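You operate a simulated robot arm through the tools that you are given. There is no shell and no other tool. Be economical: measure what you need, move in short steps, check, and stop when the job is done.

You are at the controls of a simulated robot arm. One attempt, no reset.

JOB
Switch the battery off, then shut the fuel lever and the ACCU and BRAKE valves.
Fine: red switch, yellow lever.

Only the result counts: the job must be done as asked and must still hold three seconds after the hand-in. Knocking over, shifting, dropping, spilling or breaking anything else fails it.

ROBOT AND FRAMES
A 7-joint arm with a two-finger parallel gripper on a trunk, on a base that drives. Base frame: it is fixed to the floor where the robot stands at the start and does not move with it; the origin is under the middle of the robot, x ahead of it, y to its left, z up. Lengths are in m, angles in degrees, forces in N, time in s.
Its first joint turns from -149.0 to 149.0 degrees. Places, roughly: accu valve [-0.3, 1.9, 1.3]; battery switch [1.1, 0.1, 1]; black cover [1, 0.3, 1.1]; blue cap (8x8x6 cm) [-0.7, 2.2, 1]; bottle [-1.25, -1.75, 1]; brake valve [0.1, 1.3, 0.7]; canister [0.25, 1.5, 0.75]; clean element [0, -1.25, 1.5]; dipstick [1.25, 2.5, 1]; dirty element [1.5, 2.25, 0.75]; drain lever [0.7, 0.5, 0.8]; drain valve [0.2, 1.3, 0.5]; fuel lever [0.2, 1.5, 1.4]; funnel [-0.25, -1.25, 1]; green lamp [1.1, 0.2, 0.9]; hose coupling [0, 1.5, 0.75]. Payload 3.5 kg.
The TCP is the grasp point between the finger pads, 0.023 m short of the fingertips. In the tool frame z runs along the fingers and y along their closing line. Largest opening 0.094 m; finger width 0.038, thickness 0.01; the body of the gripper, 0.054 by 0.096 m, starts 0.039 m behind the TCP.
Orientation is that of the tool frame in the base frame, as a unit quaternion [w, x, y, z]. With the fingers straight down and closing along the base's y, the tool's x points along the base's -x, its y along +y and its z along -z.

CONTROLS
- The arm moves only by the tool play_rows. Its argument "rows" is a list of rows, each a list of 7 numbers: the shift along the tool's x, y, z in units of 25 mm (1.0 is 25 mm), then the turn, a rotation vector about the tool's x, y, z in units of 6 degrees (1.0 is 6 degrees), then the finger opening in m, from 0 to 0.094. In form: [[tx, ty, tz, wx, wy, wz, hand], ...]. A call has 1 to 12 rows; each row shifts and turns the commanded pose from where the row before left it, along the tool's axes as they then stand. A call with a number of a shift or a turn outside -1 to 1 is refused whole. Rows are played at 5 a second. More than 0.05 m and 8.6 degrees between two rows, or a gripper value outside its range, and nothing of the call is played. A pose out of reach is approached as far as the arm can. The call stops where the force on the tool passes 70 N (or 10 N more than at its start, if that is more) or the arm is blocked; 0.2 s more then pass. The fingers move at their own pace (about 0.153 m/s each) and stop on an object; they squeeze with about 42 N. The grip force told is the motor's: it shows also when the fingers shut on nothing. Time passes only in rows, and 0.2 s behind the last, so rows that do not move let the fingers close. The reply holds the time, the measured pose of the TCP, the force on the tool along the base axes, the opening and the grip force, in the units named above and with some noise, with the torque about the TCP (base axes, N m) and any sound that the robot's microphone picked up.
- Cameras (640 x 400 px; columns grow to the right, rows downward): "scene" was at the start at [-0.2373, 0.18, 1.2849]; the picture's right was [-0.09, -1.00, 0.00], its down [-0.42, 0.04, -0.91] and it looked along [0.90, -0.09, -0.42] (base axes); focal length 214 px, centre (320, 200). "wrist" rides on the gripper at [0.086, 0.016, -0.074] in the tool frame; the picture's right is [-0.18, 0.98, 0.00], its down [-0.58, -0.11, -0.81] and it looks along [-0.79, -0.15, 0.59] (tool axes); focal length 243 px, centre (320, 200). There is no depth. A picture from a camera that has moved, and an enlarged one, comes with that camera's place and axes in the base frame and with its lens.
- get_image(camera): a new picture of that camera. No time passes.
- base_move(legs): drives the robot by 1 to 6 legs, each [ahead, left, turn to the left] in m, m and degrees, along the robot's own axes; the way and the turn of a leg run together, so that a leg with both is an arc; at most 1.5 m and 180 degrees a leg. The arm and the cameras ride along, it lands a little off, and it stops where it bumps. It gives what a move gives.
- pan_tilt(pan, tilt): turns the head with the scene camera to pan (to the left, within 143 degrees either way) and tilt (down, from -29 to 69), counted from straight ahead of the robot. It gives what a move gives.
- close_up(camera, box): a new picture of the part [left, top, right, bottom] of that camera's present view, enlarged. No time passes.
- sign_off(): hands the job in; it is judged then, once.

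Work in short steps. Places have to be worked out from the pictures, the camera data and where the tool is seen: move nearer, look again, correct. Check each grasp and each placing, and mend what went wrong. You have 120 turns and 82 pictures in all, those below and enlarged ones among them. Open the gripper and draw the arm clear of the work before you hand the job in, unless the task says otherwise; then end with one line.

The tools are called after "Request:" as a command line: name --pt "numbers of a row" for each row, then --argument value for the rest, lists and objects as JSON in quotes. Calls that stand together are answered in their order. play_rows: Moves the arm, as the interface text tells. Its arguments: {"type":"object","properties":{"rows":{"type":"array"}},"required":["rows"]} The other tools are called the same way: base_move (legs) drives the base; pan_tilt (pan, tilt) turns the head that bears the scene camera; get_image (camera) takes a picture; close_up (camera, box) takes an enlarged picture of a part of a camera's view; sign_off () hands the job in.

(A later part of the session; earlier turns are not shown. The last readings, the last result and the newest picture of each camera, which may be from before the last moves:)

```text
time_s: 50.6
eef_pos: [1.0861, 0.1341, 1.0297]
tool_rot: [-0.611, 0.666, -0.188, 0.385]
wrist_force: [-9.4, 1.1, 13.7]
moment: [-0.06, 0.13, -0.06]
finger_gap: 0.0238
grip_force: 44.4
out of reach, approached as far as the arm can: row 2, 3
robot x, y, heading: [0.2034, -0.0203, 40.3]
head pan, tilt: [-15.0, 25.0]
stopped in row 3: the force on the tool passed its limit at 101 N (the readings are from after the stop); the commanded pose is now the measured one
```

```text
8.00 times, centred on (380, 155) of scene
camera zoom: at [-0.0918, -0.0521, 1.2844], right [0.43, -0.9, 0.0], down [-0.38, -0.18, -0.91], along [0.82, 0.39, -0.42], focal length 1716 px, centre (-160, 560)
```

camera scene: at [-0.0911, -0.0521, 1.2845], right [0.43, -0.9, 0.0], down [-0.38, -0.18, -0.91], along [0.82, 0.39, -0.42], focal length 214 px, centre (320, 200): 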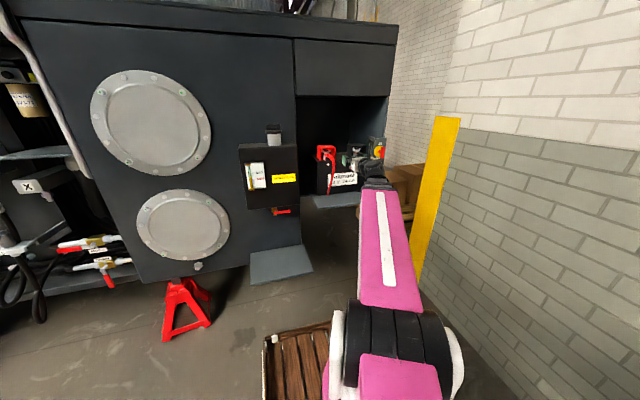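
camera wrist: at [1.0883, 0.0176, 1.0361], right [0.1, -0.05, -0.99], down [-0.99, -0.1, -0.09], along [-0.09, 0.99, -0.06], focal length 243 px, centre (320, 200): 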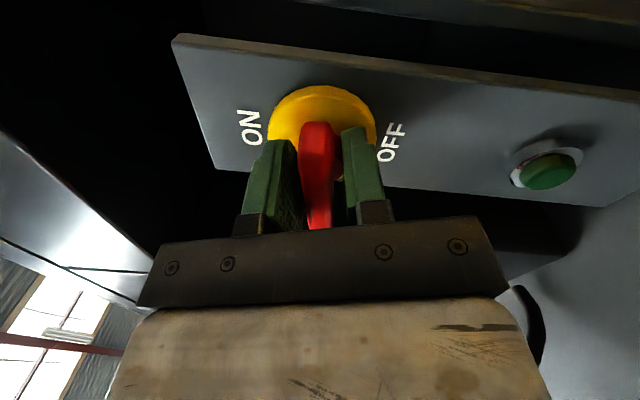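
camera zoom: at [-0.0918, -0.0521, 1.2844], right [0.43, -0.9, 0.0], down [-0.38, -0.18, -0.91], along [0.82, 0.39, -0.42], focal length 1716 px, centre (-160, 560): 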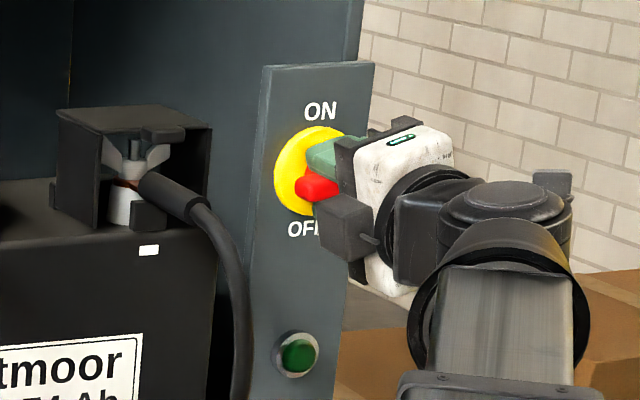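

The lamp went out; roll reached ~74° at a joint limit. I release, back off and inspect the handle's angle.

Request:
play_rows --pt "0 0 0 0 0 0 0.06" --pt "0 0 0 0 0 0 0.07" --pt "0 0 -1 0 0 0 0.07" --pt "0 0 -1 0 0 0 0.07" --pt "0 0 -1 0 0 -1 0.07" --pt "0 0 -1 0 0 -1 0.07" --pt "0 0 0 0 0 -1 0.07" --pt "0 0 0 0 0 -1 0.07" --pt "0 0 0 0 0 -1 0.07" --pt "0 0 0 0 0 -1 0.07"

Request:
play_rows --pt "0 0 0 0 0 -1 0.03" --pt "0 0 0 0 0 -1 0.0" --pt "0 0 0 0 0 -1 0.0" --pt "0 0 0 0 0 -1 0.0" --pt "0 0 0 0 0 -1 0.0" --pt "0 0 0 0 0 -1 0.0"

Request:
get_image --camera "wrist"

Request:
close_up --camera "scene" --box '[340, 130, 420, 180]'

```text
time_s: 52.8
eef_pos: [1.0132, 0.0659, 1.0248]
tool_rot: [-0.46, 0.693, 0.026, 0.555]
wrist_force: [0.4, 0.0, -0.4]
moment: [0.0, 0.01, 0.0]
finger_gap: 0.0701
grip_force: 0.0
robot x, y, heading: [0.2025, -0.0222, 40.2]
head pan, tilt: [-15.0, 25.0]
```

```text
time_s: 54.2
eef_pos: [1.0133, 0.0652, 1.0246]
tool_rot: [-0.265, 0.651, 0.238, 0.67]
wrist_force: [-0.8, -0.9, -0.6]
moment: [-0.01, 0.01, -0.03]
finger_gap: 0.0
grip_force: 42.1
robot x, y, heading: [0.1976, -0.0174, 40.3]
head pan, tilt: [-15.0, 25.0]
```

```text
47 pictures are left
camera wrist: at [0.9668, -0.0004, 1.1078], right [0.66, -0.72, -0.21], down [-0.67, -0.43, -0.61], along [0.35, 0.54, -0.76], focal length 243 px, centre (320, 200)
```

wrist: 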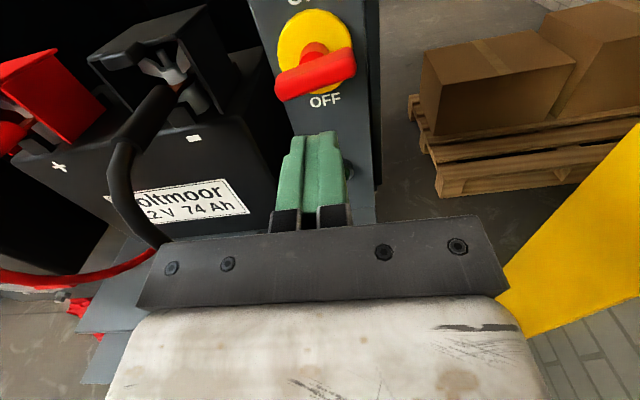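

```text
8.00 times, centred on (380, 155) of scene
camera zoom: at [-0.091, -0.0521, 1.2845], right [0.43, -0.9, 0.0], down [-0.38, -0.18, -0.91], along [0.82, 0.39, -0.42], focal length 1716 px, centre (-160, 560)
```

zoom: 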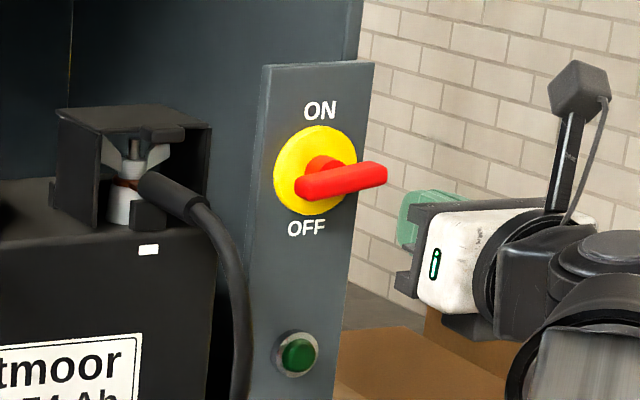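

The bar sits ~8° short of horizontal. I'll press the right end down with closed fingers: raise, move over the right end, then lower.

Request:
play_rows --pt "1 0.8 0 0 0 0 0" --pt "1 0 0 0 0 0 0" --pt "0.7 0 0 0 0 0 0" --pt "0 0 1 0 0 0 0" --pt "0 0 1 0 0 0 0" --pt "0 0 1 0 0 0 0" --pt "0 0 1 0 0 0 0"

Request:
get_image --camera "wrist"

Request:
close_up --camera "scene" --box '[340, 120, 420, 170]'

```text
time_s: 55.8
eef_pos: [1.0986, 0.1139, 1.0958]
tool_rot: [-0.266, 0.651, 0.238, 0.67]
wrist_force: [1.0, -0.7, 0.1]
moment: [0.0, 0.03, 0.01]
finger_gap: 0.0
grip_force: 42.1
robot x, y, heading: [0.1998, -0.0257, 40.4]
head pan, tilt: [-15.0, 25.0]
```

```text
45 pictures are left
camera wrist: at [1.0523, 0.0487, 1.1792], right [0.66, -0.72, -0.21], down [-0.67, -0.43, -0.61], along [0.35, 0.54, -0.76], focal length 243 px, centre (320, 200)
```

wrist: 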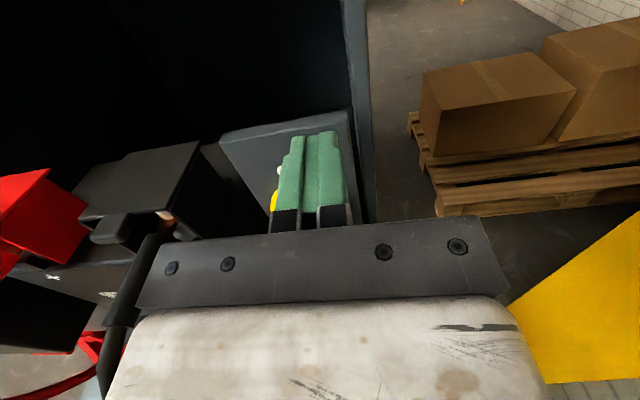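

```text
8.00 times, centred on (380, 145) of scene
camera zoom: at [-0.091, -0.052, 1.2845], right [0.43, -0.9, 0.0], down [-0.38, -0.18, -0.91], along [0.82, 0.39, -0.42], focal length 1716 px, centre (-160, 640)
```

zoom: 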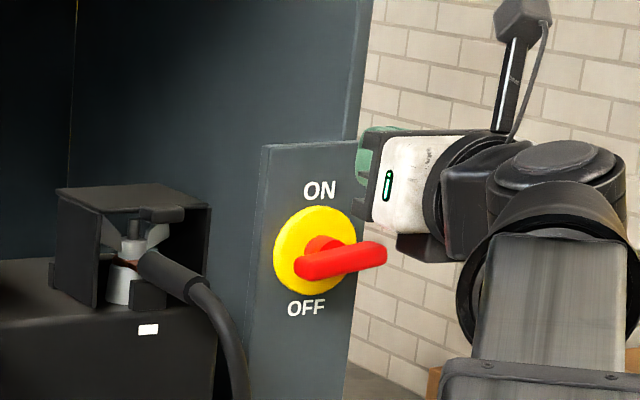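

Fingers are above the bar's right end. I lower in small steps.

Request:
play_rows --pt "-0.6 0 0 0 0 0 0" --pt "-0.4 0 0 0 0 0 0" --pt "-0.2 0 0 0 0 0 0" --pt "-0.15 0 0 0 0 0 0" --pt "-0.15 0 0 0 0 0 0"

Request:
close_up --camera "scene" --box '[340, 120, 420, 170]'

```text
time_s: 57.0
eef_pos: [1.1002, 0.1158, 1.0582]
tool_rot: [-0.265, 0.651, 0.238, 0.67]
wrist_force: [-0.5, -0.3, 0.4]
moment: [-0.04, 0.0, 0.03]
finger_gap: 0.0001
grip_force: 41.9
robot x, y, heading: [0.1982, -0.0229, 40.4]
head pan, tilt: [-15.0, 25.0]
```

```text
8.00 times, centred on (380, 145) of scene
camera zoom: at [-0.091, -0.0521, 1.2845], right [0.43, -0.9, 0.0], down [-0.38, -0.18, -0.91], along [0.82, 0.39, -0.42], focal length 1716 px, centre (-160, 640)
```

zoom: 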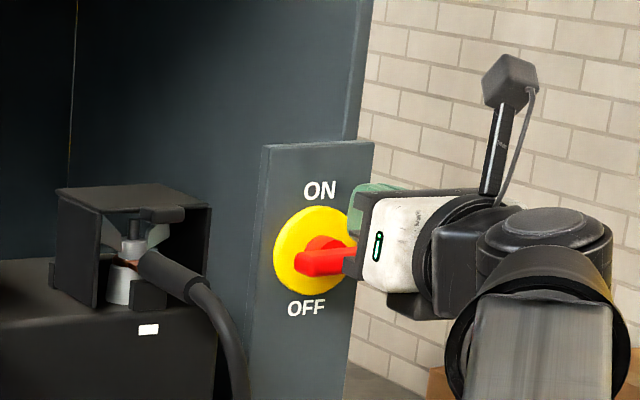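

No contact yet; I lower further.

Request:
play_rows --pt "-0.15 0 0 0 0 0 0" --pt "-0.15 0 0 0 0 0 0" --pt "-0.15 0 0 0 0 0 0"

Request:
close_up --camera "scene" --box '[340, 120, 420, 170]'

```text
time_s: 57.6
eef_pos: [1.1016, 0.1165, 1.0575]
tool_rot: [-0.27, 0.647, 0.234, 0.674]
wrist_force: [-6.6, -1.1, 20.9]
moment: [-0.24, 0.26, -0.05]
finger_gap: 0.0
grip_force: 41.9
robot x, y, heading: [0.2028, -0.0202, 40.2]
head pan, tilt: [-15.0, 25.0]
stopped in row 3: the force on the tool passed its limit at 79 N (the readings are from after the stop); the commanded pose is now the measured one
```

```text
8.00 times, centred on (380, 145) of scene
camera zoom: at [-0.0918, -0.0522, 1.2843], right [0.43, -0.9, 0.0], down [-0.38, -0.18, -0.91], along [0.82, 0.39, -0.42], focal length 1716 px, centre (-160, 640)
```

zoom: 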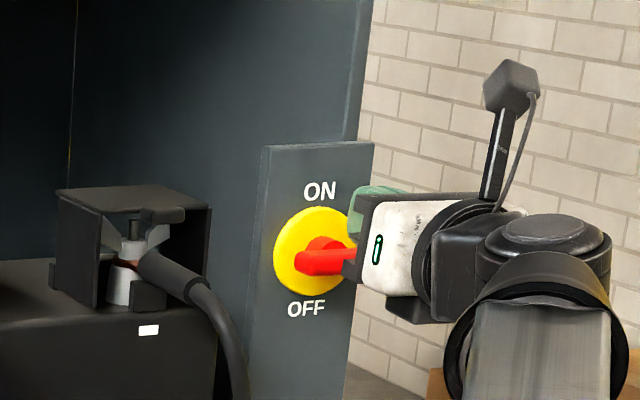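

Hard resistance at 79 N: it seems at its end. I lift and back off to check.

Request:
play_rows --pt "0.6 0 0 0 0 0 0" --pt "0.6 0 0 0 0 0 0" --pt "0 0 -1 0 0 0 0" --pt "0 0 -1 0 0 0 0" --pt "0 0 -1 0 0 0 0" --pt "0 0 -1 0 0 0 0" --pt "0 0 -1 0 0 0 0"

Request:
close_up --camera "scene" --box '[340, 130, 420, 180]'

Request:
get_image --camera "wrist"

```text
time_s: 59.2
eef_pos: [1.0065, 0.03, 1.0778]
tool_rot: [-0.267, 0.649, 0.233, 0.673]
wrist_force: [-0.3, -0.2, 1.2]
moment: [0.01, 0.02, -0.01]
finger_gap: 0.0
grip_force: 42.5
robot x, y, heading: [0.2043, -0.0241, 40.1]
head pan, tilt: [-15.0, 25.0]
```

```text
8.00 times, centred on (380, 155) of scene
camera zoom: at [-0.0909, -0.0522, 1.2845], right [0.43, -0.9, 0.0], down [-0.38, -0.18, -0.91], along [0.82, 0.39, -0.42], focal length 1716 px, centre (-160, 560)
```

zoom: 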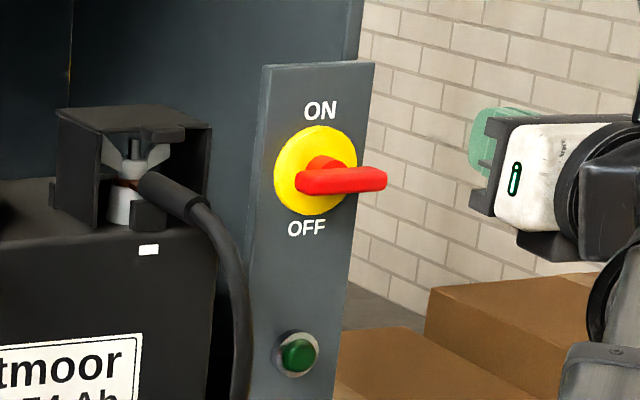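

```text
40 pictures are left
camera wrist: at [0.9612, -0.0368, 1.1606], right [0.66, -0.72, -0.22], down [-0.67, -0.42, -0.62], along [0.36, 0.55, -0.76], focal length 243 px, centre (320, 200)
```

wrist: 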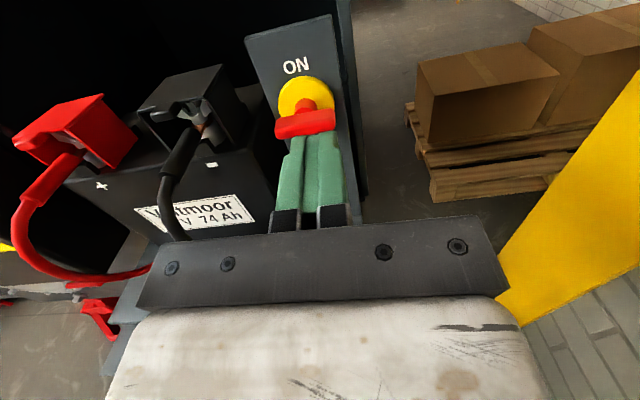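

The handle is now horizontal at its stop and the lamp is dark: battery is off. Next I drive back and left along the machine to the valve section and look.

Request:
base_move --legs '[[-0.06, 0.2, 0], [-0.14, 0.3, 0], [0, 0.5, 0]]'

Request:
pan_tilt --pan 15 --tilt 15

Request:
get_image --camera "scene"

```text
time_s: 65.2
eef_pos: [0.2109, 0.6585, 1.0781]
tool_rot: [-0.262, 0.651, 0.229, 0.675]
wrist_force: [-0.5, -0.1, 0.0]
moment: [0.02, 0.02, 0.03]
finger_gap: 0.0
grip_force: 42.1
robot x, y, heading: [-0.5963, 0.6233, 39.2]
head pan, tilt: [-15.0, 25.0]
```

```text
time_s: 66.2
eef_pos: [0.2113, 0.6588, 1.0786]
tool_rot: [-0.262, 0.65, 0.228, 0.676]
wrist_force: [-0.1, 0.4, -0.4]
moment: [0.02, 0.01, 0.01]
finger_gap: 0.0002
grip_force: 42.0
robot x, y, heading: [-0.5988, 0.6233, 39.3]
head pan, tilt: [15.0, 15.0]
```

```text
39 pictures are left
camera scene: at [-0.9183, 0.6349, 1.3007], right [0.81, -0.59, 0.0], down [-0.15, -0.21, -0.97], along [0.57, 0.78, -0.26], focal length 214 px, centre (320, 200)
```

scene: 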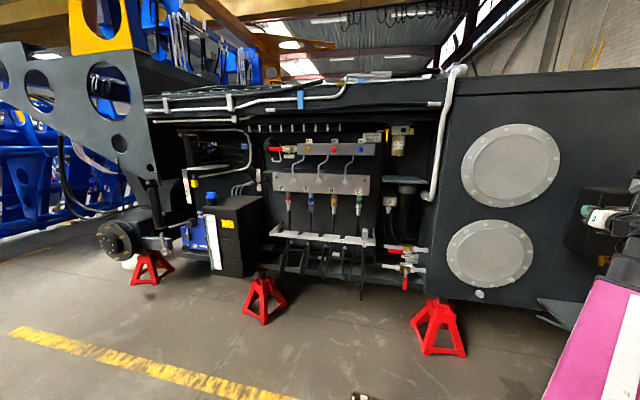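

Clear view of the whole valve section. I zoom to triangulate the three handles against the earlier view.

Request:
close_up --camera "scene" --box '[260, 120, 420, 220]'

Request:
close_up --camera "scene" --box '[370, 235, 450, 285]'

Request:
close_up --camera "scene" --box '[370, 115, 434, 155]'

```text
4.00 times, centred on (340, 170) of scene
camera zoom: at [-0.9183, 0.6349, 1.3007], right [0.81, -0.59, 0.0], down [-0.15, -0.21, -0.97], along [0.57, 0.78, -0.26], focal length 858 px, centre (240, 320)
```

zoom: 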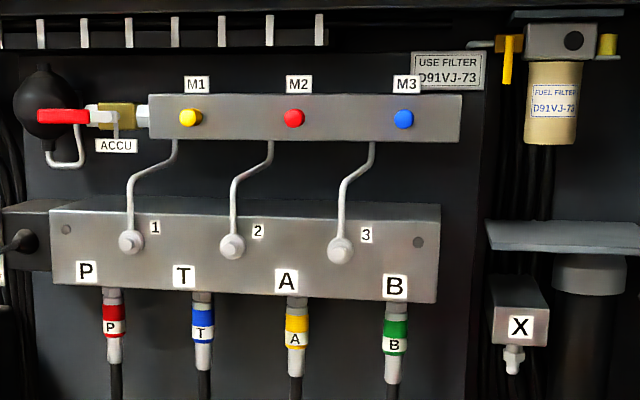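

```text
8.00 times, centred on (410, 260) of scene
camera zoom: at [-0.9183, 0.6349, 1.3007], right [0.81, -0.59, 0.0], down [-0.15, -0.21, -0.97], along [0.57, 0.78, -0.26], focal length 1716 px, centre (-400, -280)
```

zoom: 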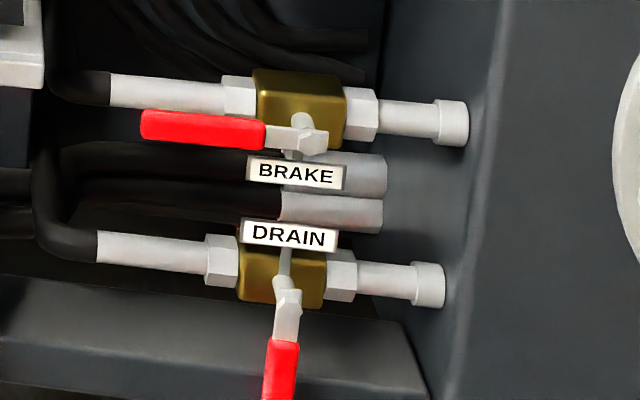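

```text
10.00 times, centred on (402, 135) of scene
camera zoom: at [-0.9183, 0.6349, 1.3007], right [0.81, -0.59, 0.0], down [-0.15, -0.21, -0.97], along [0.57, 0.78, -0.26], focal length 2145 px, centre (-500, 850)
```

zoom: 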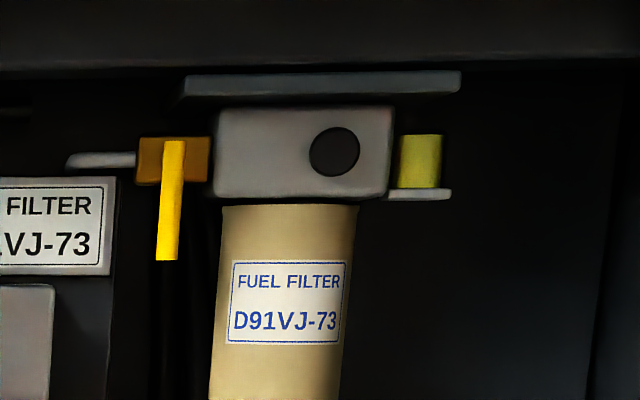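

Estimates: fuel lever mid (0.197, 1.481, 1.345), hanging ~7 cm; ACCU pivot (−0.27, 1.88, 1.265), handle to the left; BRAKE pivot (0.20, 1.26, 0.668), handle to the left. I move the arm forward a bit, left and up toward the fuel lever region.

Request:
play_rows --pt "0.9 -1 0.5 0 0 0 0" --pt "0.9 -1 0.5 0 0 0 0" --pt "0.9 -1 0.5 0 0 0 0" --pt "0.9 -1 0.5 0 0 0 0" --pt "0.9 -1 0 0 0 0 0" --pt "0.9 -1 0 0 0 0 0" --pt "0.9 -1 0 0 0 0 0" --pt "0.9 -1 0 0 0 0 0" --pt "0.9 -1 0 0 0 0 0" --pt "0.9 -1 0 0 0 0 0" --pt "0.5 -1 0 0 0 0 0" --pt "0 -1 0 0 0 0 0"

Request:
play_rows --pt "0 -1 0 0 0 0 0" --pt "0 -1 0 0 0 0 0" --pt "0 -1 0 0 0 0 0" --pt "0 -1 0 0 0 0 0" --pt "0 -1 0 0 0 0 0" --pt "0 -1 0 0 0 0 0" --pt "0 -1 0 0 0 0 0" --pt "0 -1 0 0 0 0 0" --pt "0 -1 0 0 0 0 0" --pt "0 -1 0 0 0 0 0"

```text
time_s: 68.8
eef_pos: [0.0491, 0.9033, 1.3273]
tool_rot: [-0.261, 0.651, 0.228, 0.676]
wrist_force: [0.3, 0.2, -1.0]
moment: [-0.02, -0.02, -0.03]
finger_gap: 0.0
grip_force: 41.8
robot x, y, heading: [-0.5975, 0.6201, 39.2]
head pan, tilt: [15.0, 15.0]
```

```text
time_s: 71.0
eef_pos: [-0.0631, 1.0386, 1.3247]
tool_rot: [-0.267, 0.643, 0.243, 0.675]
wrist_force: [-0.4, -0.7, 0.5]
moment: [0.0, -0.05, 0.0]
finger_gap: 0.0
grip_force: 42.2
out of reach, approached as far as the arm can: row 7, 8, 9, 10
robot x, y, heading: [-0.5986, 0.6196, 39.5]
head pan, tilt: [15.0, 15.0]
```

The arm reached a limit leftwards, so I let the base carry it: left 0.12 m and ahead 0.22 m, then view.

Request:
base_move --legs '[[0.1, 0.12, 0], [0.12, 0, 0]]'

Request:
get_image --camera "wrist"

Request:
get_image --camera "scene"

```text
time_s: 73.2
eef_pos: [0.0327, 1.268, 1.3238]
tool_rot: [-0.268, 0.642, 0.243, 0.676]
wrist_force: [0.6, 0.4, -0.4]
moment: [0.01, -0.02, -0.02]
finger_gap: 0.0002
grip_force: 42.3
robot x, y, heading: [-0.5005, 0.8494, 39.4]
head pan, tilt: [15.0, 15.0]
```

```text
35 pictures are left
camera wrist: at [-0.0135, 1.2022, 1.4074], right [0.67, -0.72, -0.2], down [-0.65, -0.43, -0.62], along [0.36, 0.55, -0.76], focal length 243 px, centre (320, 200)
```

wrist: 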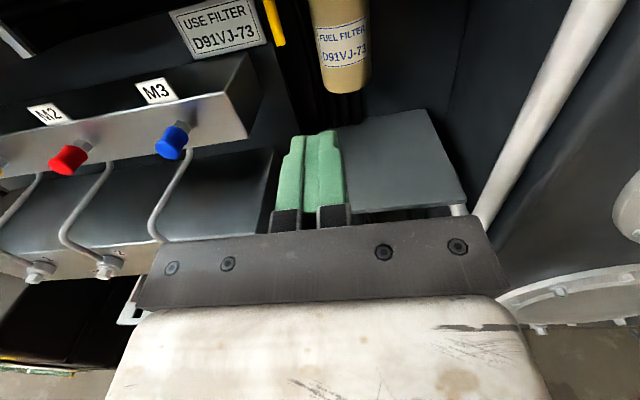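

```text
34 pictures are left
camera scene: at [-0.8221, 0.8638, 1.3007], right [0.81, -0.58, 0.0], down [-0.15, -0.21, -0.97], along [0.56, 0.78, -0.26], focal length 214 px, centre (320, 200)
```

scene: 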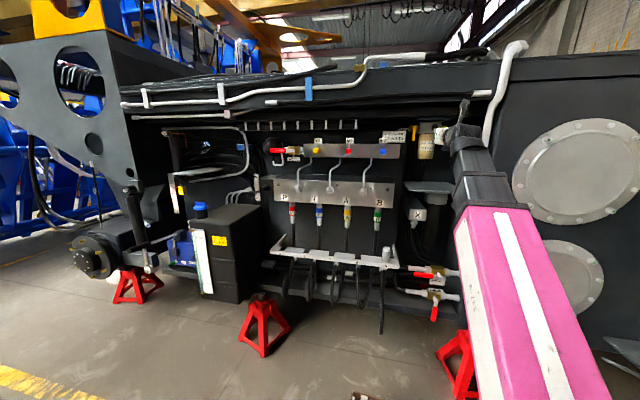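

The lever tip ray agrees with (0.19, 1.48, 1.31). I pitch the tool up ~24° to view the lever closer, and zoom.

Request:
play_rows --pt "0 0 0 0 1 0 0" --pt "0 0 0 0 1 0 0" --pt "0 0 0 0 1 0 0" --pt "0 0 0 0 1 0 0" --pt "0 0 0 0 1 0 0"

Request:
close_up --camera "wrist" --box '[160, 0, 480, 200]'

```text
time_s: 74.4
eef_pos: [0.0318, 1.273, 1.326]
tool_rot: [-0.319, 0.48, 0.191, 0.795]
wrist_force: [0.8, -1.0, 0.6]
moment: [-0.01, -0.04, -0.03]
finger_gap: 0.0
grip_force: 42.3
out of reach, approached as far as the arm can: row 5
robot x, y, heading: [-0.5043, 0.8515, 39.3]
head pan, tilt: [15.0, 15.0]
```

```text
2.00 times, centred on (320, 100) of wrist
camera zoom: at [-0.0346, 1.1867, 1.3669], right [0.74, -0.65, -0.17], down [-0.4, -0.22, -0.89], along [0.54, 0.72, -0.42], focal length 485 px, centre (320, 400)
```

zoom: 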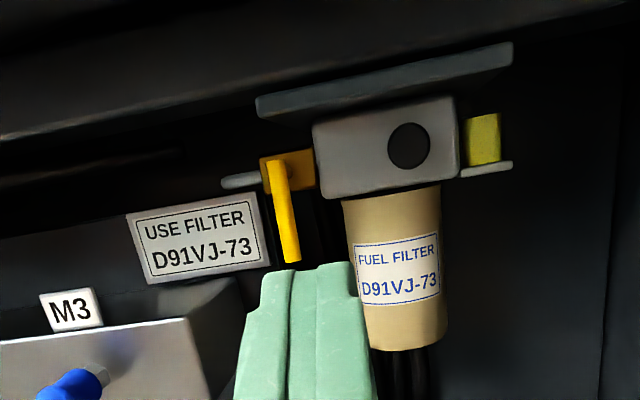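

The lever hangs straight down from a body in a horizontal line, in front of the filter's edge. I'll level the tool and advance to just right of the lever's lower end, stopping short to check.

Request:
play_rows --pt "0 0 0 0 -1 0 0" --pt "0 0 0 0 -1 0 0" --pt "0 0 0 0 -1 0 0" --pt "0 0 0 0 -1 0 0" --pt "0 0 0 0 -0.65 0 0" --pt "0 0.4 1 0 0 0 0" --pt "0 0 1 0 0 0 0" --pt "0 0 1 0 0 0 0" --pt "0 0 1 0 0 0 0" --pt "0 0 1 0 0 0 0" --pt "0 0 1 0 0 0 0"

Request:
get_image --camera "wrist"

Request:
close_up --camera "scene" --box '[380, 110, 460, 160]'

```text
time_s: 76.8
eef_pos: [0.1436, 1.3684, 1.3279]
tool_rot: [-0.264, 0.657, 0.262, 0.656]
wrist_force: [0.5, 0.2, -0.6]
moment: [-0.01, 0.01, -0.01]
finger_gap: 0.0
grip_force: 42.1
robot x, y, heading: [-0.4981, 0.8527, 39.1]
head pan, tilt: [15.0, 15.0]
```

```text
32 pictures are left
camera wrist: at [0.1012, 1.3048, 1.4136], right [0.68, -0.71, -0.19], down [-0.66, -0.48, -0.58], along [0.32, 0.52, -0.79], focal length 243 px, centre (320, 200)
```

wrist: 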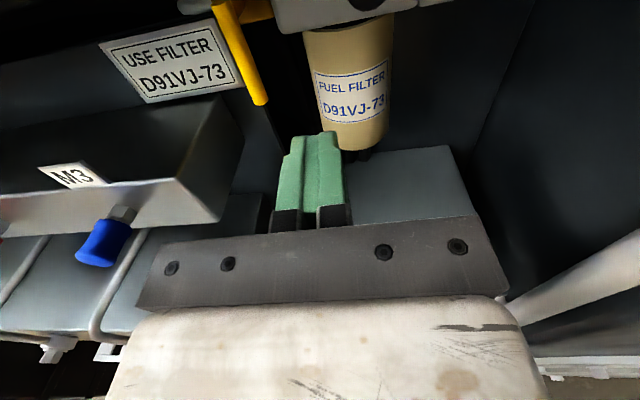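

```text
8.00 times, centred on (420, 135) of scene
camera zoom: at [-0.8221, 0.8638, 1.3007], right [0.81, -0.58, 0.0], down [-0.15, -0.21, -0.97], along [0.56, 0.78, -0.26], focal length 1716 px, centre (-480, 720)
```

zoom: 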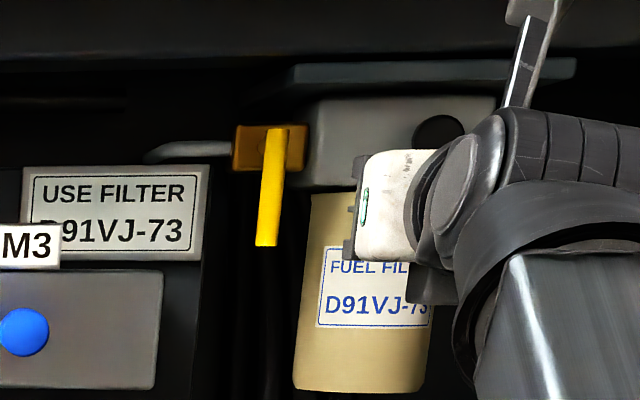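

Lever tip refined to (0.188, 1.484, 1.311): 53 mm left and 112 mm ahead of the TCP; the filter stays >2 cm beyond the tips. I advance 98 mm, then check.

Request:
play_rows --pt "0 -0.2 1 0 0 0 0" --pt "0 0 1 0 0 0 0" --pt "0 0 1 0 0 0 0" --pt "0 0 0.9 0 0 0 0"

Request:
get_image --camera "wrist"

```text
time_s: 77.8
eef_pos: [0.2118, 1.4393, 1.3227]
tool_rot: [-0.263, 0.657, 0.262, 0.656]
wrist_force: [0.5, -1.3, -0.2]
moment: [0.01, 0.0, 0.0]
finger_gap: 0.0001
grip_force: 42.5
robot x, y, heading: [-0.5053, 0.8492, 39.2]
head pan, tilt: [15.0, 15.0]
```

```text
30 pictures are left
camera wrist: at [0.1695, 1.3758, 1.4099], right [0.68, -0.71, -0.19], down [-0.66, -0.48, -0.58], along [0.32, 0.52, -0.79], focal length 243 px, centre (320, 200)
```

wrist: 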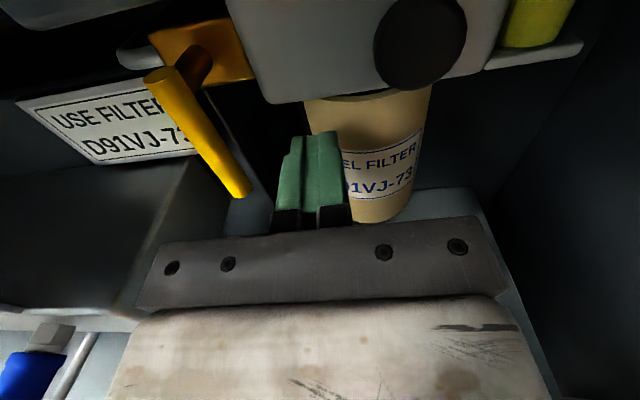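

The fingers are right of the lever's lower end. I push left gently to test that direction.

Request:
play_rows --pt "0 -0.8 0 0 0 0 0" --pt "0 -0.4 0 0 0 0 0" --pt "0 -0.3 0 0 0 0 0" --pt "0 -0.3 0 0 0 0 0" --pt "0 -0.3 0 0 0 0 0"

Request:
get_image --camera "wrist"

```text
time_s: 79.0
eef_pos: [0.1917, 1.4614, 1.3216]
tool_rot: [-0.268, 0.654, 0.268, 0.655]
wrist_force: [0.0, -0.5, -0.4]
moment: [0.02, 0.02, -0.01]
finger_gap: 0.0
grip_force: 42.0
out of reach, approached as far as the arm can: row 2, 3, 4, 5
robot x, y, heading: [-0.5047, 0.8477, 39.3]
head pan, tilt: [15.0, 15.0]
```

```text
29 pictures are left
camera wrist: at [0.1487, 1.3975, 1.4092], right [0.69, -0.7, -0.18], down [-0.65, -0.49, -0.58], along [0.32, 0.52, -0.79], focal length 243 px, centre (320, 200)
```

wrist: 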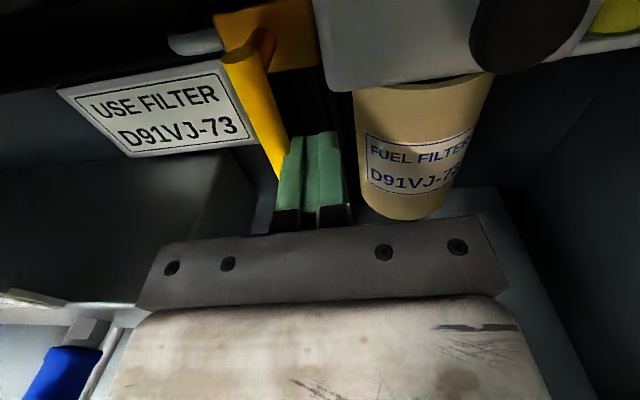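

The lever wasn't really pushed: the arm runs into its left-hand limit here. I retreat, drive the base 0.3 m left so I can work to the arm's right, and shift the arm right again.

Request:
play_rows --pt "0 0.4 -1 0 0 0 0" --pt "0 0 -1 0 0 0 0" --pt "0 0 -1 0 0 0 0" --pt "0 0 -1 0 0 0 0" --pt "0 0 -1 0 0 0 0"

Request:
base_move --legs '[[-0.15, 0, 0], [0, 0.3, 0]]'

Request:
play_rows --pt "0 1 0 0 0 0 0" --pt "0 1 0 0 0 0 0" --pt "0 1 0 0 0 0 0" --pt "0 1 0 0 0 0 0" --pt "0 1 0 0 0 0 0" --pt "0 1 0 0 0 0 0" --pt "0 1 0 0 0 0 0" --pt "0 1 0 0 0 0 0" --pt "0 1 0 0 0 0 0" --pt "0 1 0 0 0 0 0" --pt "0 1 0 0 0 0 0" --pt "0 1 0 0 0 0 0"

Request:
base_move --legs '[[0.15, 0, 0]]'

Request:
get_image --camera "wrist"

```text
time_s: 80.2
eef_pos: [0.1098, 1.3697, 1.324]
tool_rot: [-0.266, 0.657, 0.263, 0.655]
wrist_force: [0.3, -0.7, 0.0]
moment: [0.02, -0.04, -0.01]
finger_gap: 0.0001
grip_force: 41.6
robot x, y, heading: [-0.5007, 0.848, 38.9]
head pan, tilt: [15.0, 15.0]
```

```text
time_s: 83.2
eef_pos: [-0.1978, 1.5069, 1.3246]
tool_rot: [-0.267, 0.656, 0.265, 0.655]
wrist_force: [-0.5, 0.5, 0.5]
moment: [-0.02, -0.01, 0.02]
finger_gap: 0.0
grip_force: 42.4
robot x, y, heading: [-0.8056, 0.985, 39.8]
head pan, tilt: [15.0, 15.0]
```

```text
time_s: 85.8
eef_pos: [0.012, 1.2918, 1.3262]
tool_rot: [-0.268, 0.655, 0.266, 0.654]
wrist_force: [0.7, -0.1, -0.8]
moment: [0.0, 0.02, -0.02]
finger_gap: 0.0002
grip_force: 42.1
robot x, y, heading: [-0.8034, 0.9855, 39.8]
head pan, tilt: [15.0, 15.0]
```

```text
time_s: 87.1
eef_pos: [0.1233, 1.3885, 1.3281]
tool_rot: [-0.268, 0.655, 0.267, 0.654]
wrist_force: [-0.2, 0.0, 0.0]
moment: [0.0, 0.02, 0.01]
finger_gap: 0.0
grip_force: 42.0
robot x, y, heading: [-0.6889, 1.0762, 40.0]
head pan, tilt: [15.0, 15.0]
```

```text
28 pictures are left
camera wrist: at [0.082, 1.3245, 1.4142], right [0.69, -0.7, -0.19], down [-0.65, -0.49, -0.58], along [0.32, 0.52, -0.79], focal length 243 px, centre (320, 200)
```

wrist: 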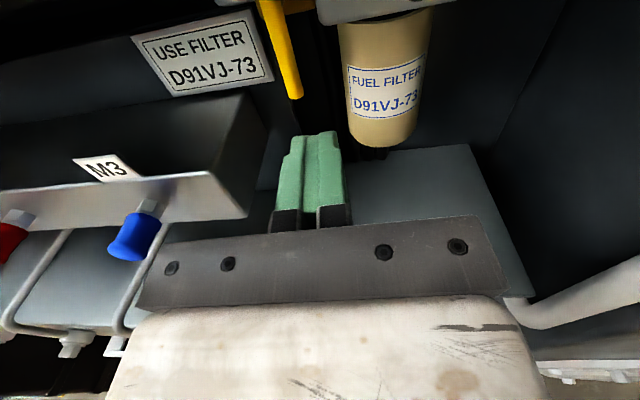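

Good clearance now. I move right 2 cm, forward 10 cm, then push left in small steps.

Request:
play_rows --pt "0 0.8 0 0 0 0 0" --pt "0 0 1 0 0 0 0" --pt "0 0 1 0 0 0 0" --pt "0 0 1 0 0 0 0" --pt "0 0 1 0 0 0 0" --pt "0 -0.6 0 0 0 0 0" --pt "0 -0.5 0 0 0 0 0" --pt "0 -0.25 0 0 0 0 0" --pt "0 -0.25 0 0 0 0 0" --pt "0 -0.25 0 0 0 0 0"

Request:
get_image --camera "wrist"

```text
time_s: 89.3
eef_pos: [0.1764, 1.4779, 1.3259]
tool_rot: [-0.268, 0.655, 0.265, 0.654]
wrist_force: [0.8, -0.9, 0.2]
moment: [0.01, -0.03, 0.01]
finger_gap: 0.0001
grip_force: 41.9
robot x, y, heading: [-0.6944, 1.0752, 40.0]
head pan, tilt: [15.0, 15.0]
```

```text
27 pictures are left
camera wrist: at [0.1346, 1.4141, 1.4144], right [0.69, -0.7, -0.19], down [-0.65, -0.49, -0.58], along [0.32, 0.52, -0.79], focal length 243 px, centre (320, 200)
```

wrist: 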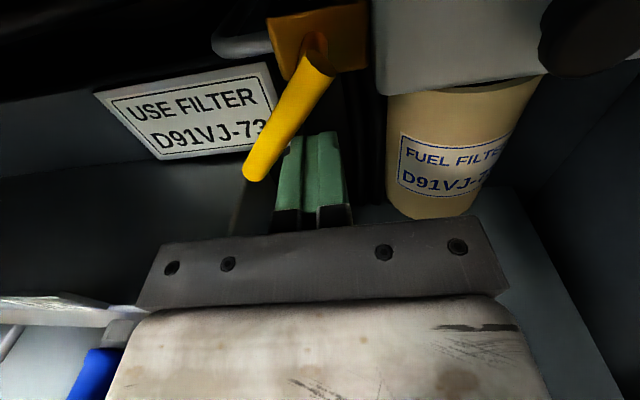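

The lever swings left freely. I continue left, then up along its arc to bring it toward horizontal.

Request:
play_rows --pt "0 -0.4 0 0 0 0 0" --pt "0 -0.4 0 0 0 0 0" --pt "0.15 -0.3 0 0 0 0 0" --pt "0.25 -0.2 0 0 0 0 0" --pt "0.25 0 0 0 0 0 0" --pt "0.2 0 0 0 0 0 0"

Request:
get_image --camera "wrist"

```text
time_s: 90.7
eef_pos: [0.1539, 1.4995, 1.3437]
tool_rot: [-0.267, 0.657, 0.267, 0.652]
wrist_force: [-11.8, -2.5, -46.5]
moment: [3.29, -3.52, -0.57]
finger_gap: 0.0
grip_force: 42.5
robot x, y, heading: [-0.6924, 1.0783, 39.9]
head pan, tilt: [15.0, 15.0]
```

```text
26 pictures are left
camera wrist: at [0.1126, 1.4359, 1.431], right [0.69, -0.7, -0.19], down [-0.65, -0.49, -0.58], along [0.31, 0.52, -0.8], focal length 243 px, centre (320, 200)
```

wrist: 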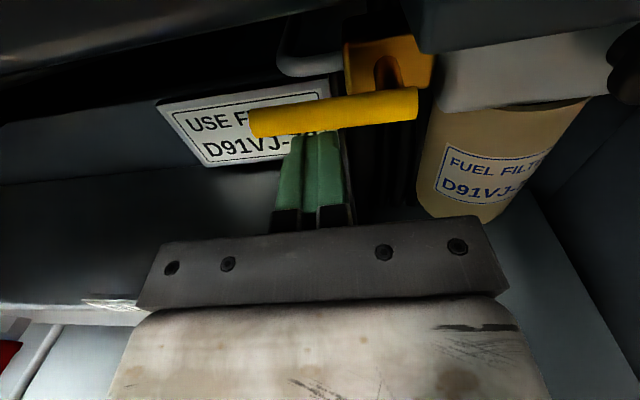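

The load sits ~10 cm behind the TCP — the camera/hand touches the overhang above, so I stop rising. The lever looks about horizontal; I lower, withdraw and check.

Request:
play_rows --pt "-0.4 0 0 0 0 0 0" --pt "-0.6 0 0 0 0 0 0" --pt "0 0 -1 0 0 0 0" --pt "0 0 -1 0 0 0 0" --pt "0 0 -1 0 0 0 0" --pt "0 0 -1 0 0 0 0"

Request:
get_image --camera "wrist"

Request:
get_image --camera "scene"

```text
time_s: 92.1
eef_pos: [0.0832, 1.4325, 1.3212]
tool_rot: [-0.269, 0.655, 0.267, 0.654]
wrist_force: [0.3, 0.6, 0.6]
moment: [-0.01, -0.01, -0.01]
finger_gap: 0.0
grip_force: 42.0
robot x, y, heading: [-0.6906, 1.0811, 40.1]
head pan, tilt: [15.0, 15.0]
```

```text
25 pictures are left
camera wrist: at [0.0413, 1.368, 1.4087], right [0.69, -0.7, -0.19], down [-0.65, -0.49, -0.58], along [0.32, 0.52, -0.79], focal length 243 px, centre (320, 200)
```

wrist: 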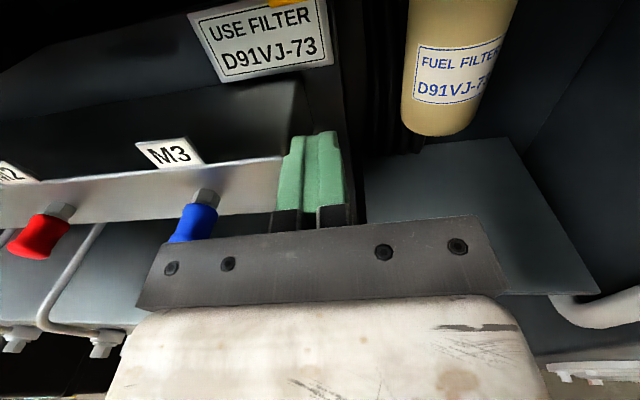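

```text
24 pictures are left
camera scene: at [-1.0131, 1.0872, 1.3007], right [0.82, -0.57, 0.0], down [-0.15, -0.21, -0.97], along [0.56, 0.79, -0.26], focal length 214 px, centre (320, 200)
```

scene: 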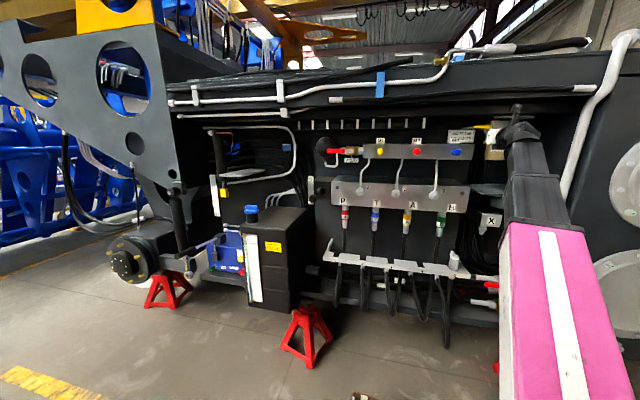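

Request:
close_up --camera "scene" --box '[440, 105, 520, 155]'

```text
8.00 times, centred on (480, 130) of scene
camera zoom: at [-1.0131, 1.0872, 1.3007], right [0.82, -0.57, 0.0], down [-0.15, -0.21, -0.97], along [0.56, 0.79, -0.26], focal length 1716 px, centre (-960, 760)
```

zoom: 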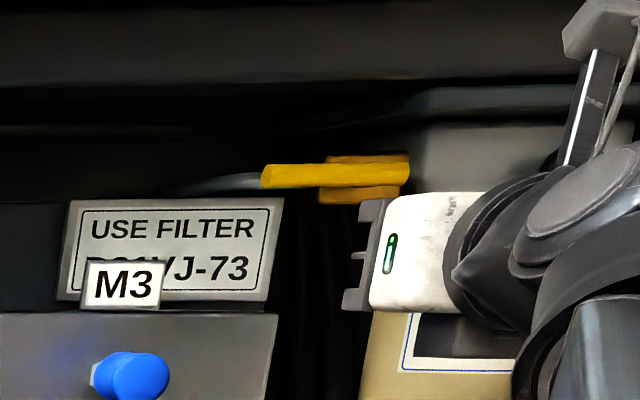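

The lever is ~2–3° short of horizontal. I pitch the hand up 15° so the camera clears the overhang and nudge the lever to its stop.

Request:
play_rows --pt "0 0 0 0 1 0 0" --pt "0 0 0 0 1 0 0" --pt "0 0 0 0 0.5 0 0" --pt "-0.26 0 0.97 0 0 0 0" --pt "-0.26 0 0.97 0 0 0 0" --pt "-0.26 0 0.97 0 0 0 0" --pt "-0.26 0 0.97 0 0 0 0" --pt "0.55 0 0.15 0 0 0 0" --pt "0.15 0 0.04 0 0 0 0" --pt "0.15 0 0.04 0 0 0 0"

```text
time_s: 93.8
eef_pos: [0.1418, 1.4882, 1.322]
tool_rot: [-0.301, 0.564, 0.229, 0.734]
wrist_force: [-12.4, -13.8, 11.0]
moment: [-0.48, 0.95, 0.67]
finger_gap: 0.0
grip_force: 41.6
robot x, y, heading: [-0.6946, 1.0796, 39.9]
head pan, tilt: [15.0, 15.0]
stopped in row 8: the force on the tool passed its limit at 97 N (the readings are from after the stop); the commanded pose is now the measured one
```

Contact ahead earlier than expected; I look.

Request:
get_image --camera "wrist"

```text
22 pictures are left
camera wrist: at [0.0869, 1.4094, 1.3872], right [0.72, -0.67, -0.18], down [-0.53, -0.36, -0.77], along [0.45, 0.65, -0.61], focal length 243 px, centre (320, 200)
```

wrist: 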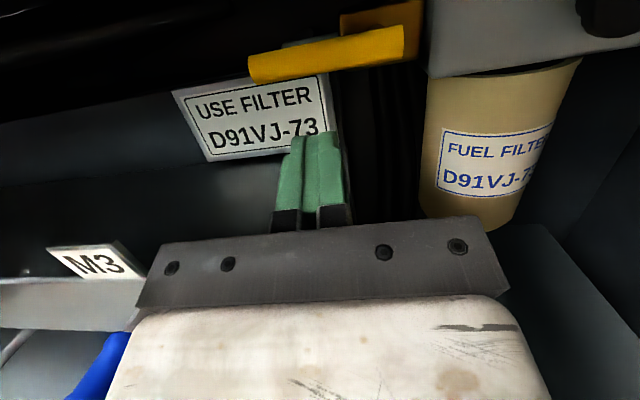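

The lowered hand touched the M-block's top. I back off, rise 12 mm, re-enter under the lever and lift gently.

Request:
play_rows --pt "0.26 0 -0.97 0 0 0 0" --pt "0.26 0 -0.97 0 0 0 0" --pt "0.46 0 0.12 0 0 0 0" --pt "-0.26 0 0.97 0 0 0 0" --pt "-0.26 0 0.97 0 0 0 0" --pt "-0.15 0 0.6 0 0 0 0" --pt "0.2 0 0.05 0 0 0 0" --pt "0.15 0 0.04 0 0 0 0" --pt "0.15 0 0.04 0 0 0 0"

Request:
get_image --camera "wrist"

```text
time_s: 95.8
eef_pos: [0.1554, 1.5017, 1.34]
tool_rot: [-0.302, 0.566, 0.234, 0.731]
wrist_force: [-2.3, -2.9, -57.3]
moment: [-0.46, 0.64, -0.51]
finger_gap: 0.0
grip_force: 42.1
robot x, y, heading: [-0.6885, 1.0756, 39.7]
head pan, tilt: [15.0, 15.0]
```

```text
21 pictures are left
camera wrist: at [0.1004, 1.4237, 1.4058], right [0.73, -0.67, -0.18], down [-0.53, -0.37, -0.76], along [0.44, 0.65, -0.62], focal length 243 px, centre (320, 200)
```

wrist: 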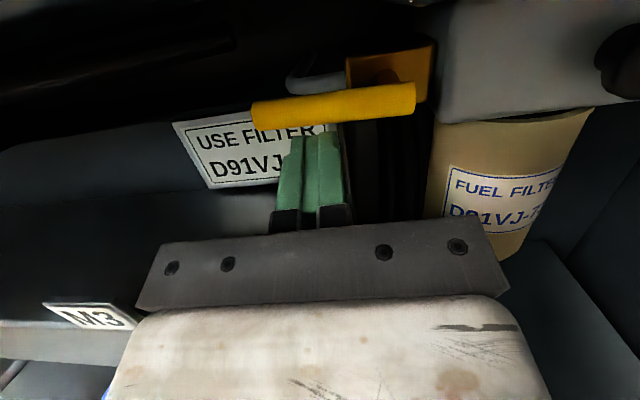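

57 N at the fingertip: the lever is at its stop, horizontal. I withdraw, level the tool, and then descend towards the BRAKE valve.

Request:
play_rows --pt "-0.3 0 -0.08 0 0 0 0" --pt "0.26 0 -0.97 0 0 0 0" --pt "0.26 0 -0.97 0 0 0 0" --pt "0.26 0 -0.97 0 0 0 0" --pt "0.26 0 -0.97 0 0 0 0" --pt "0.26 0 -0.97 0 0 0 0" --pt "0.26 0 -0.97 0 0 0 0" --pt "0 0 0 0 -1 0 0" --pt "0 0 0 0 -1 0 0" --pt "0 0 0 0 -0.5 0 0" --pt "0 0 -1 0 0 0 0" --pt "0 0 -1 0 0 0 0"

Request:
play_rows --pt "-1 0.2 0 0 0 0 0" --pt "-1 0.2 0 0 0 0 0" --pt "-1 0.2 0 0 0 0 0" --pt "-1 0.2 0 0 0 0 0" --pt "-1 0.2 0 0 0 0 0" --pt "-1 0.2 0 0 0 0 0" --pt "-1 0.2 0 0 0 0 0" --pt "-1 0.2 0 0 0 0 0" --pt "-1 0.2 0 0 0 0 0" --pt "-1 0.2 0 0 0 0 0" --pt "-1 0.2 0 0 0 0 0" --pt "-1 0.2 0 0 0 0 0"

```text
time_s: 98.4
eef_pos: [0.0138, 1.3597, 1.3398]
tool_rot: [-0.27, 0.655, 0.269, 0.653]
wrist_force: [0.8, -0.9, -0.1]
moment: [-0.04, -0.01, 0.01]
finger_gap: 0.0001
grip_force: 42.0
robot x, y, heading: [-0.6931, 1.0751, 39.5]
head pan, tilt: [15.0, 15.0]
```

```text
time_s: 101.0
eef_pos: [0.0535, 1.319, 1.038]
tool_rot: [-0.269, 0.655, 0.268, 0.654]
wrist_force: [0.2, -0.3, -0.4]
moment: [-0.03, -0.02, -0.02]
finger_gap: 0.0
grip_force: 41.9
robot x, y, heading: [-0.6918, 1.077, 40.0]
head pan, tilt: [15.0, 15.0]
```

I continue down to z≈0.76, drifting right and slightly back.

Request:
play_rows --pt "-1 0.25 -0.1 0 0 0 0" --pt "-1 0.25 -0.1 0 0 0 0" --pt "-1 0.25 -0.1 0 0 0 0" --pt "-1 0.25 -0.1 0 0 0 0" --pt "-1 0.25 -0.1 0 0 0 0" --pt "-1 0.25 -0.1 0 0 0 0" --pt "-1 0.25 -0.1 0 0 0 0" --pt "-1 0.25 -0.1 0 0 0 0" --pt "-1 0.25 -0.1 0 0 0 0" --pt "-1 0.25 -0.1 0 0 0 0" --pt "-1 0.25 -0.1 0 0 0 0"

Request:
get_image --camera "wrist"

Request:
pan_tilt --pan -5 --tilt 35

Request:
get_image --camera "scene"

```text
time_s: 103.4
eef_pos: [0.0829, 1.2483, 0.7631]
tool_rot: [-0.268, 0.655, 0.268, 0.654]
wrist_force: [-0.1, 0.5, -0.7]
moment: [0.02, 0.01, 0.0]
finger_gap: 0.0001
grip_force: 41.7
robot x, y, heading: [-0.6945, 1.0808, 40.2]
head pan, tilt: [15.0, 15.0]
```

```text
20 pictures are left
camera wrist: at [0.041, 1.1847, 0.8494], right [0.69, -0.7, -0.19], down [-0.65, -0.49, -0.58], along [0.32, 0.52, -0.79], focal length 243 px, centre (320, 200)
```

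wrist: 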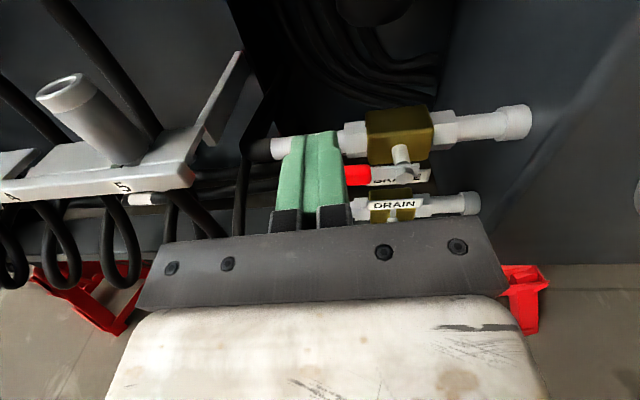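

```text
time_s: 104.2
eef_pos: [0.0823, 1.249, 0.7629]
tool_rot: [-0.268, 0.655, 0.268, 0.653]
wrist_force: [-0.1, -0.1, -0.4]
moment: [0.02, 0.01, 0.0]
finger_gap: 0.0002
grip_force: 42.0
robot x, y, heading: [-0.6923, 1.0781, 39.7]
head pan, tilt: [-5.0, 35.0]
```

```text
19 pictures are left
camera scene: at [-0.9951, 1.061, 1.2688], right [0.57, -0.82, 0.0], down [-0.47, -0.33, -0.82], along [0.67, 0.47, -0.57], focal length 214 px, centre (320, 200)
```

scene: 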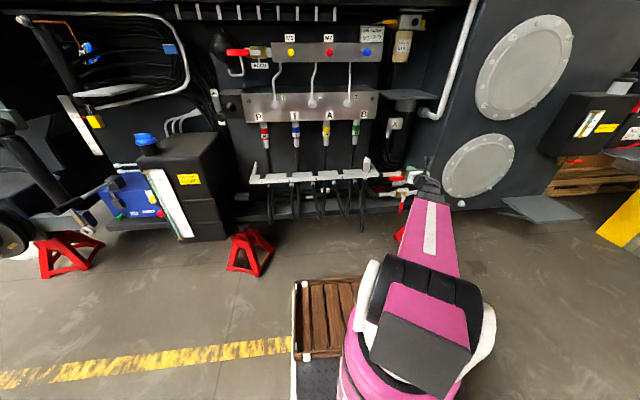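

The pivot matches (0.204, 1.27, 0.668); the red grip's centre is about 10 cm ahead and 1.5 cm left of the TCP. I advance above the grip and view it.

Request:
play_rows --pt "0 -0.6 0.5 0 0 0 0" --pt "0 0 1 0 0 0 0" --pt "0 0 1 0 0 0 0" --pt "0 0 0.9 0 0 0 0"

Request:
get_image --camera "wrist"

```text
time_s: 105.2
eef_pos: [0.134, 1.3219, 0.7636]
tool_rot: [-0.269, 0.655, 0.268, 0.654]
wrist_force: [0.2, 0.1, -0.5]
moment: [0.04, -0.03, -0.01]
finger_gap: 0.0001
grip_force: 42.2
robot x, y, heading: [-0.6936, 1.0802, 39.7]
head pan, tilt: [-5.0, 35.0]
```

```text
18 pictures are left
camera wrist: at [0.0921, 1.2577, 0.8501], right [0.69, -0.7, -0.19], down [-0.65, -0.49, -0.58], along [0.31, 0.52, -0.79], focal length 243 px, centre (320, 200)
```

wrist: 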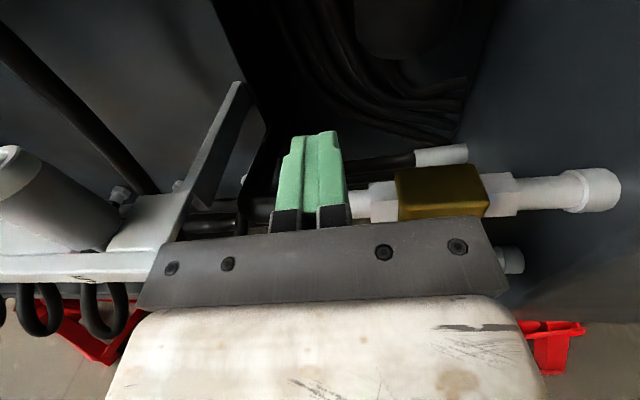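

The fingertips are slightly too deep (toward the pipe), so I back off 18 mm and lower until I touch the handle from above.

Request:
play_rows --pt "0 0 -0.75 0 0 0 0" --pt "-1 0 0 0 0 0 0" --pt "-1 0 0 0 0 0 0" --pt "-0.3 0 0 0 0 0 0" --pt "-0.3 0 0 0 0 0 0" --pt "-0.3 0 0 0 0 0 0"

Request:
close_up --camera "scene" --box '[360, 150, 440, 200]'

```text
time_s: 106.6
eef_pos: [0.1165, 1.3071, 0.6955]
tool_rot: [-0.27, 0.653, 0.267, 0.655]
wrist_force: [7.5, 1.2, 43.6]
moment: [0.51, -0.71, -0.14]
finger_gap: 0.0002
grip_force: 42.2
robot x, y, heading: [-0.6948, 1.08, 39.9]
head pan, tilt: [-5.0, 35.0]
```

```text
8.00 times, centred on (400, 175) of scene
camera zoom: at [-0.996, 1.0606, 1.2685], right [0.57, -0.82, 0.0], down [-0.47, -0.33, -0.82], along [0.67, 0.47, -0.57], focal length 1716 px, centre (-320, 400)
```

zoom: 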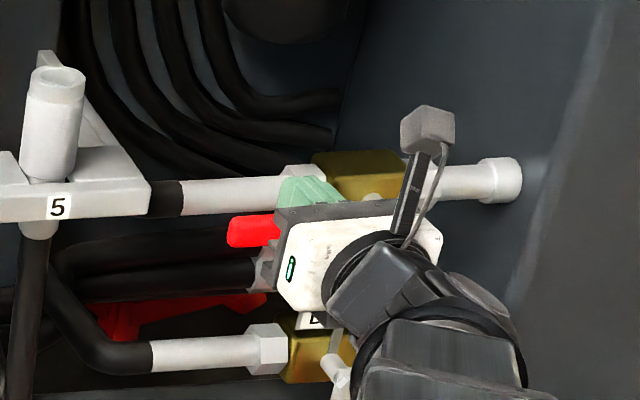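

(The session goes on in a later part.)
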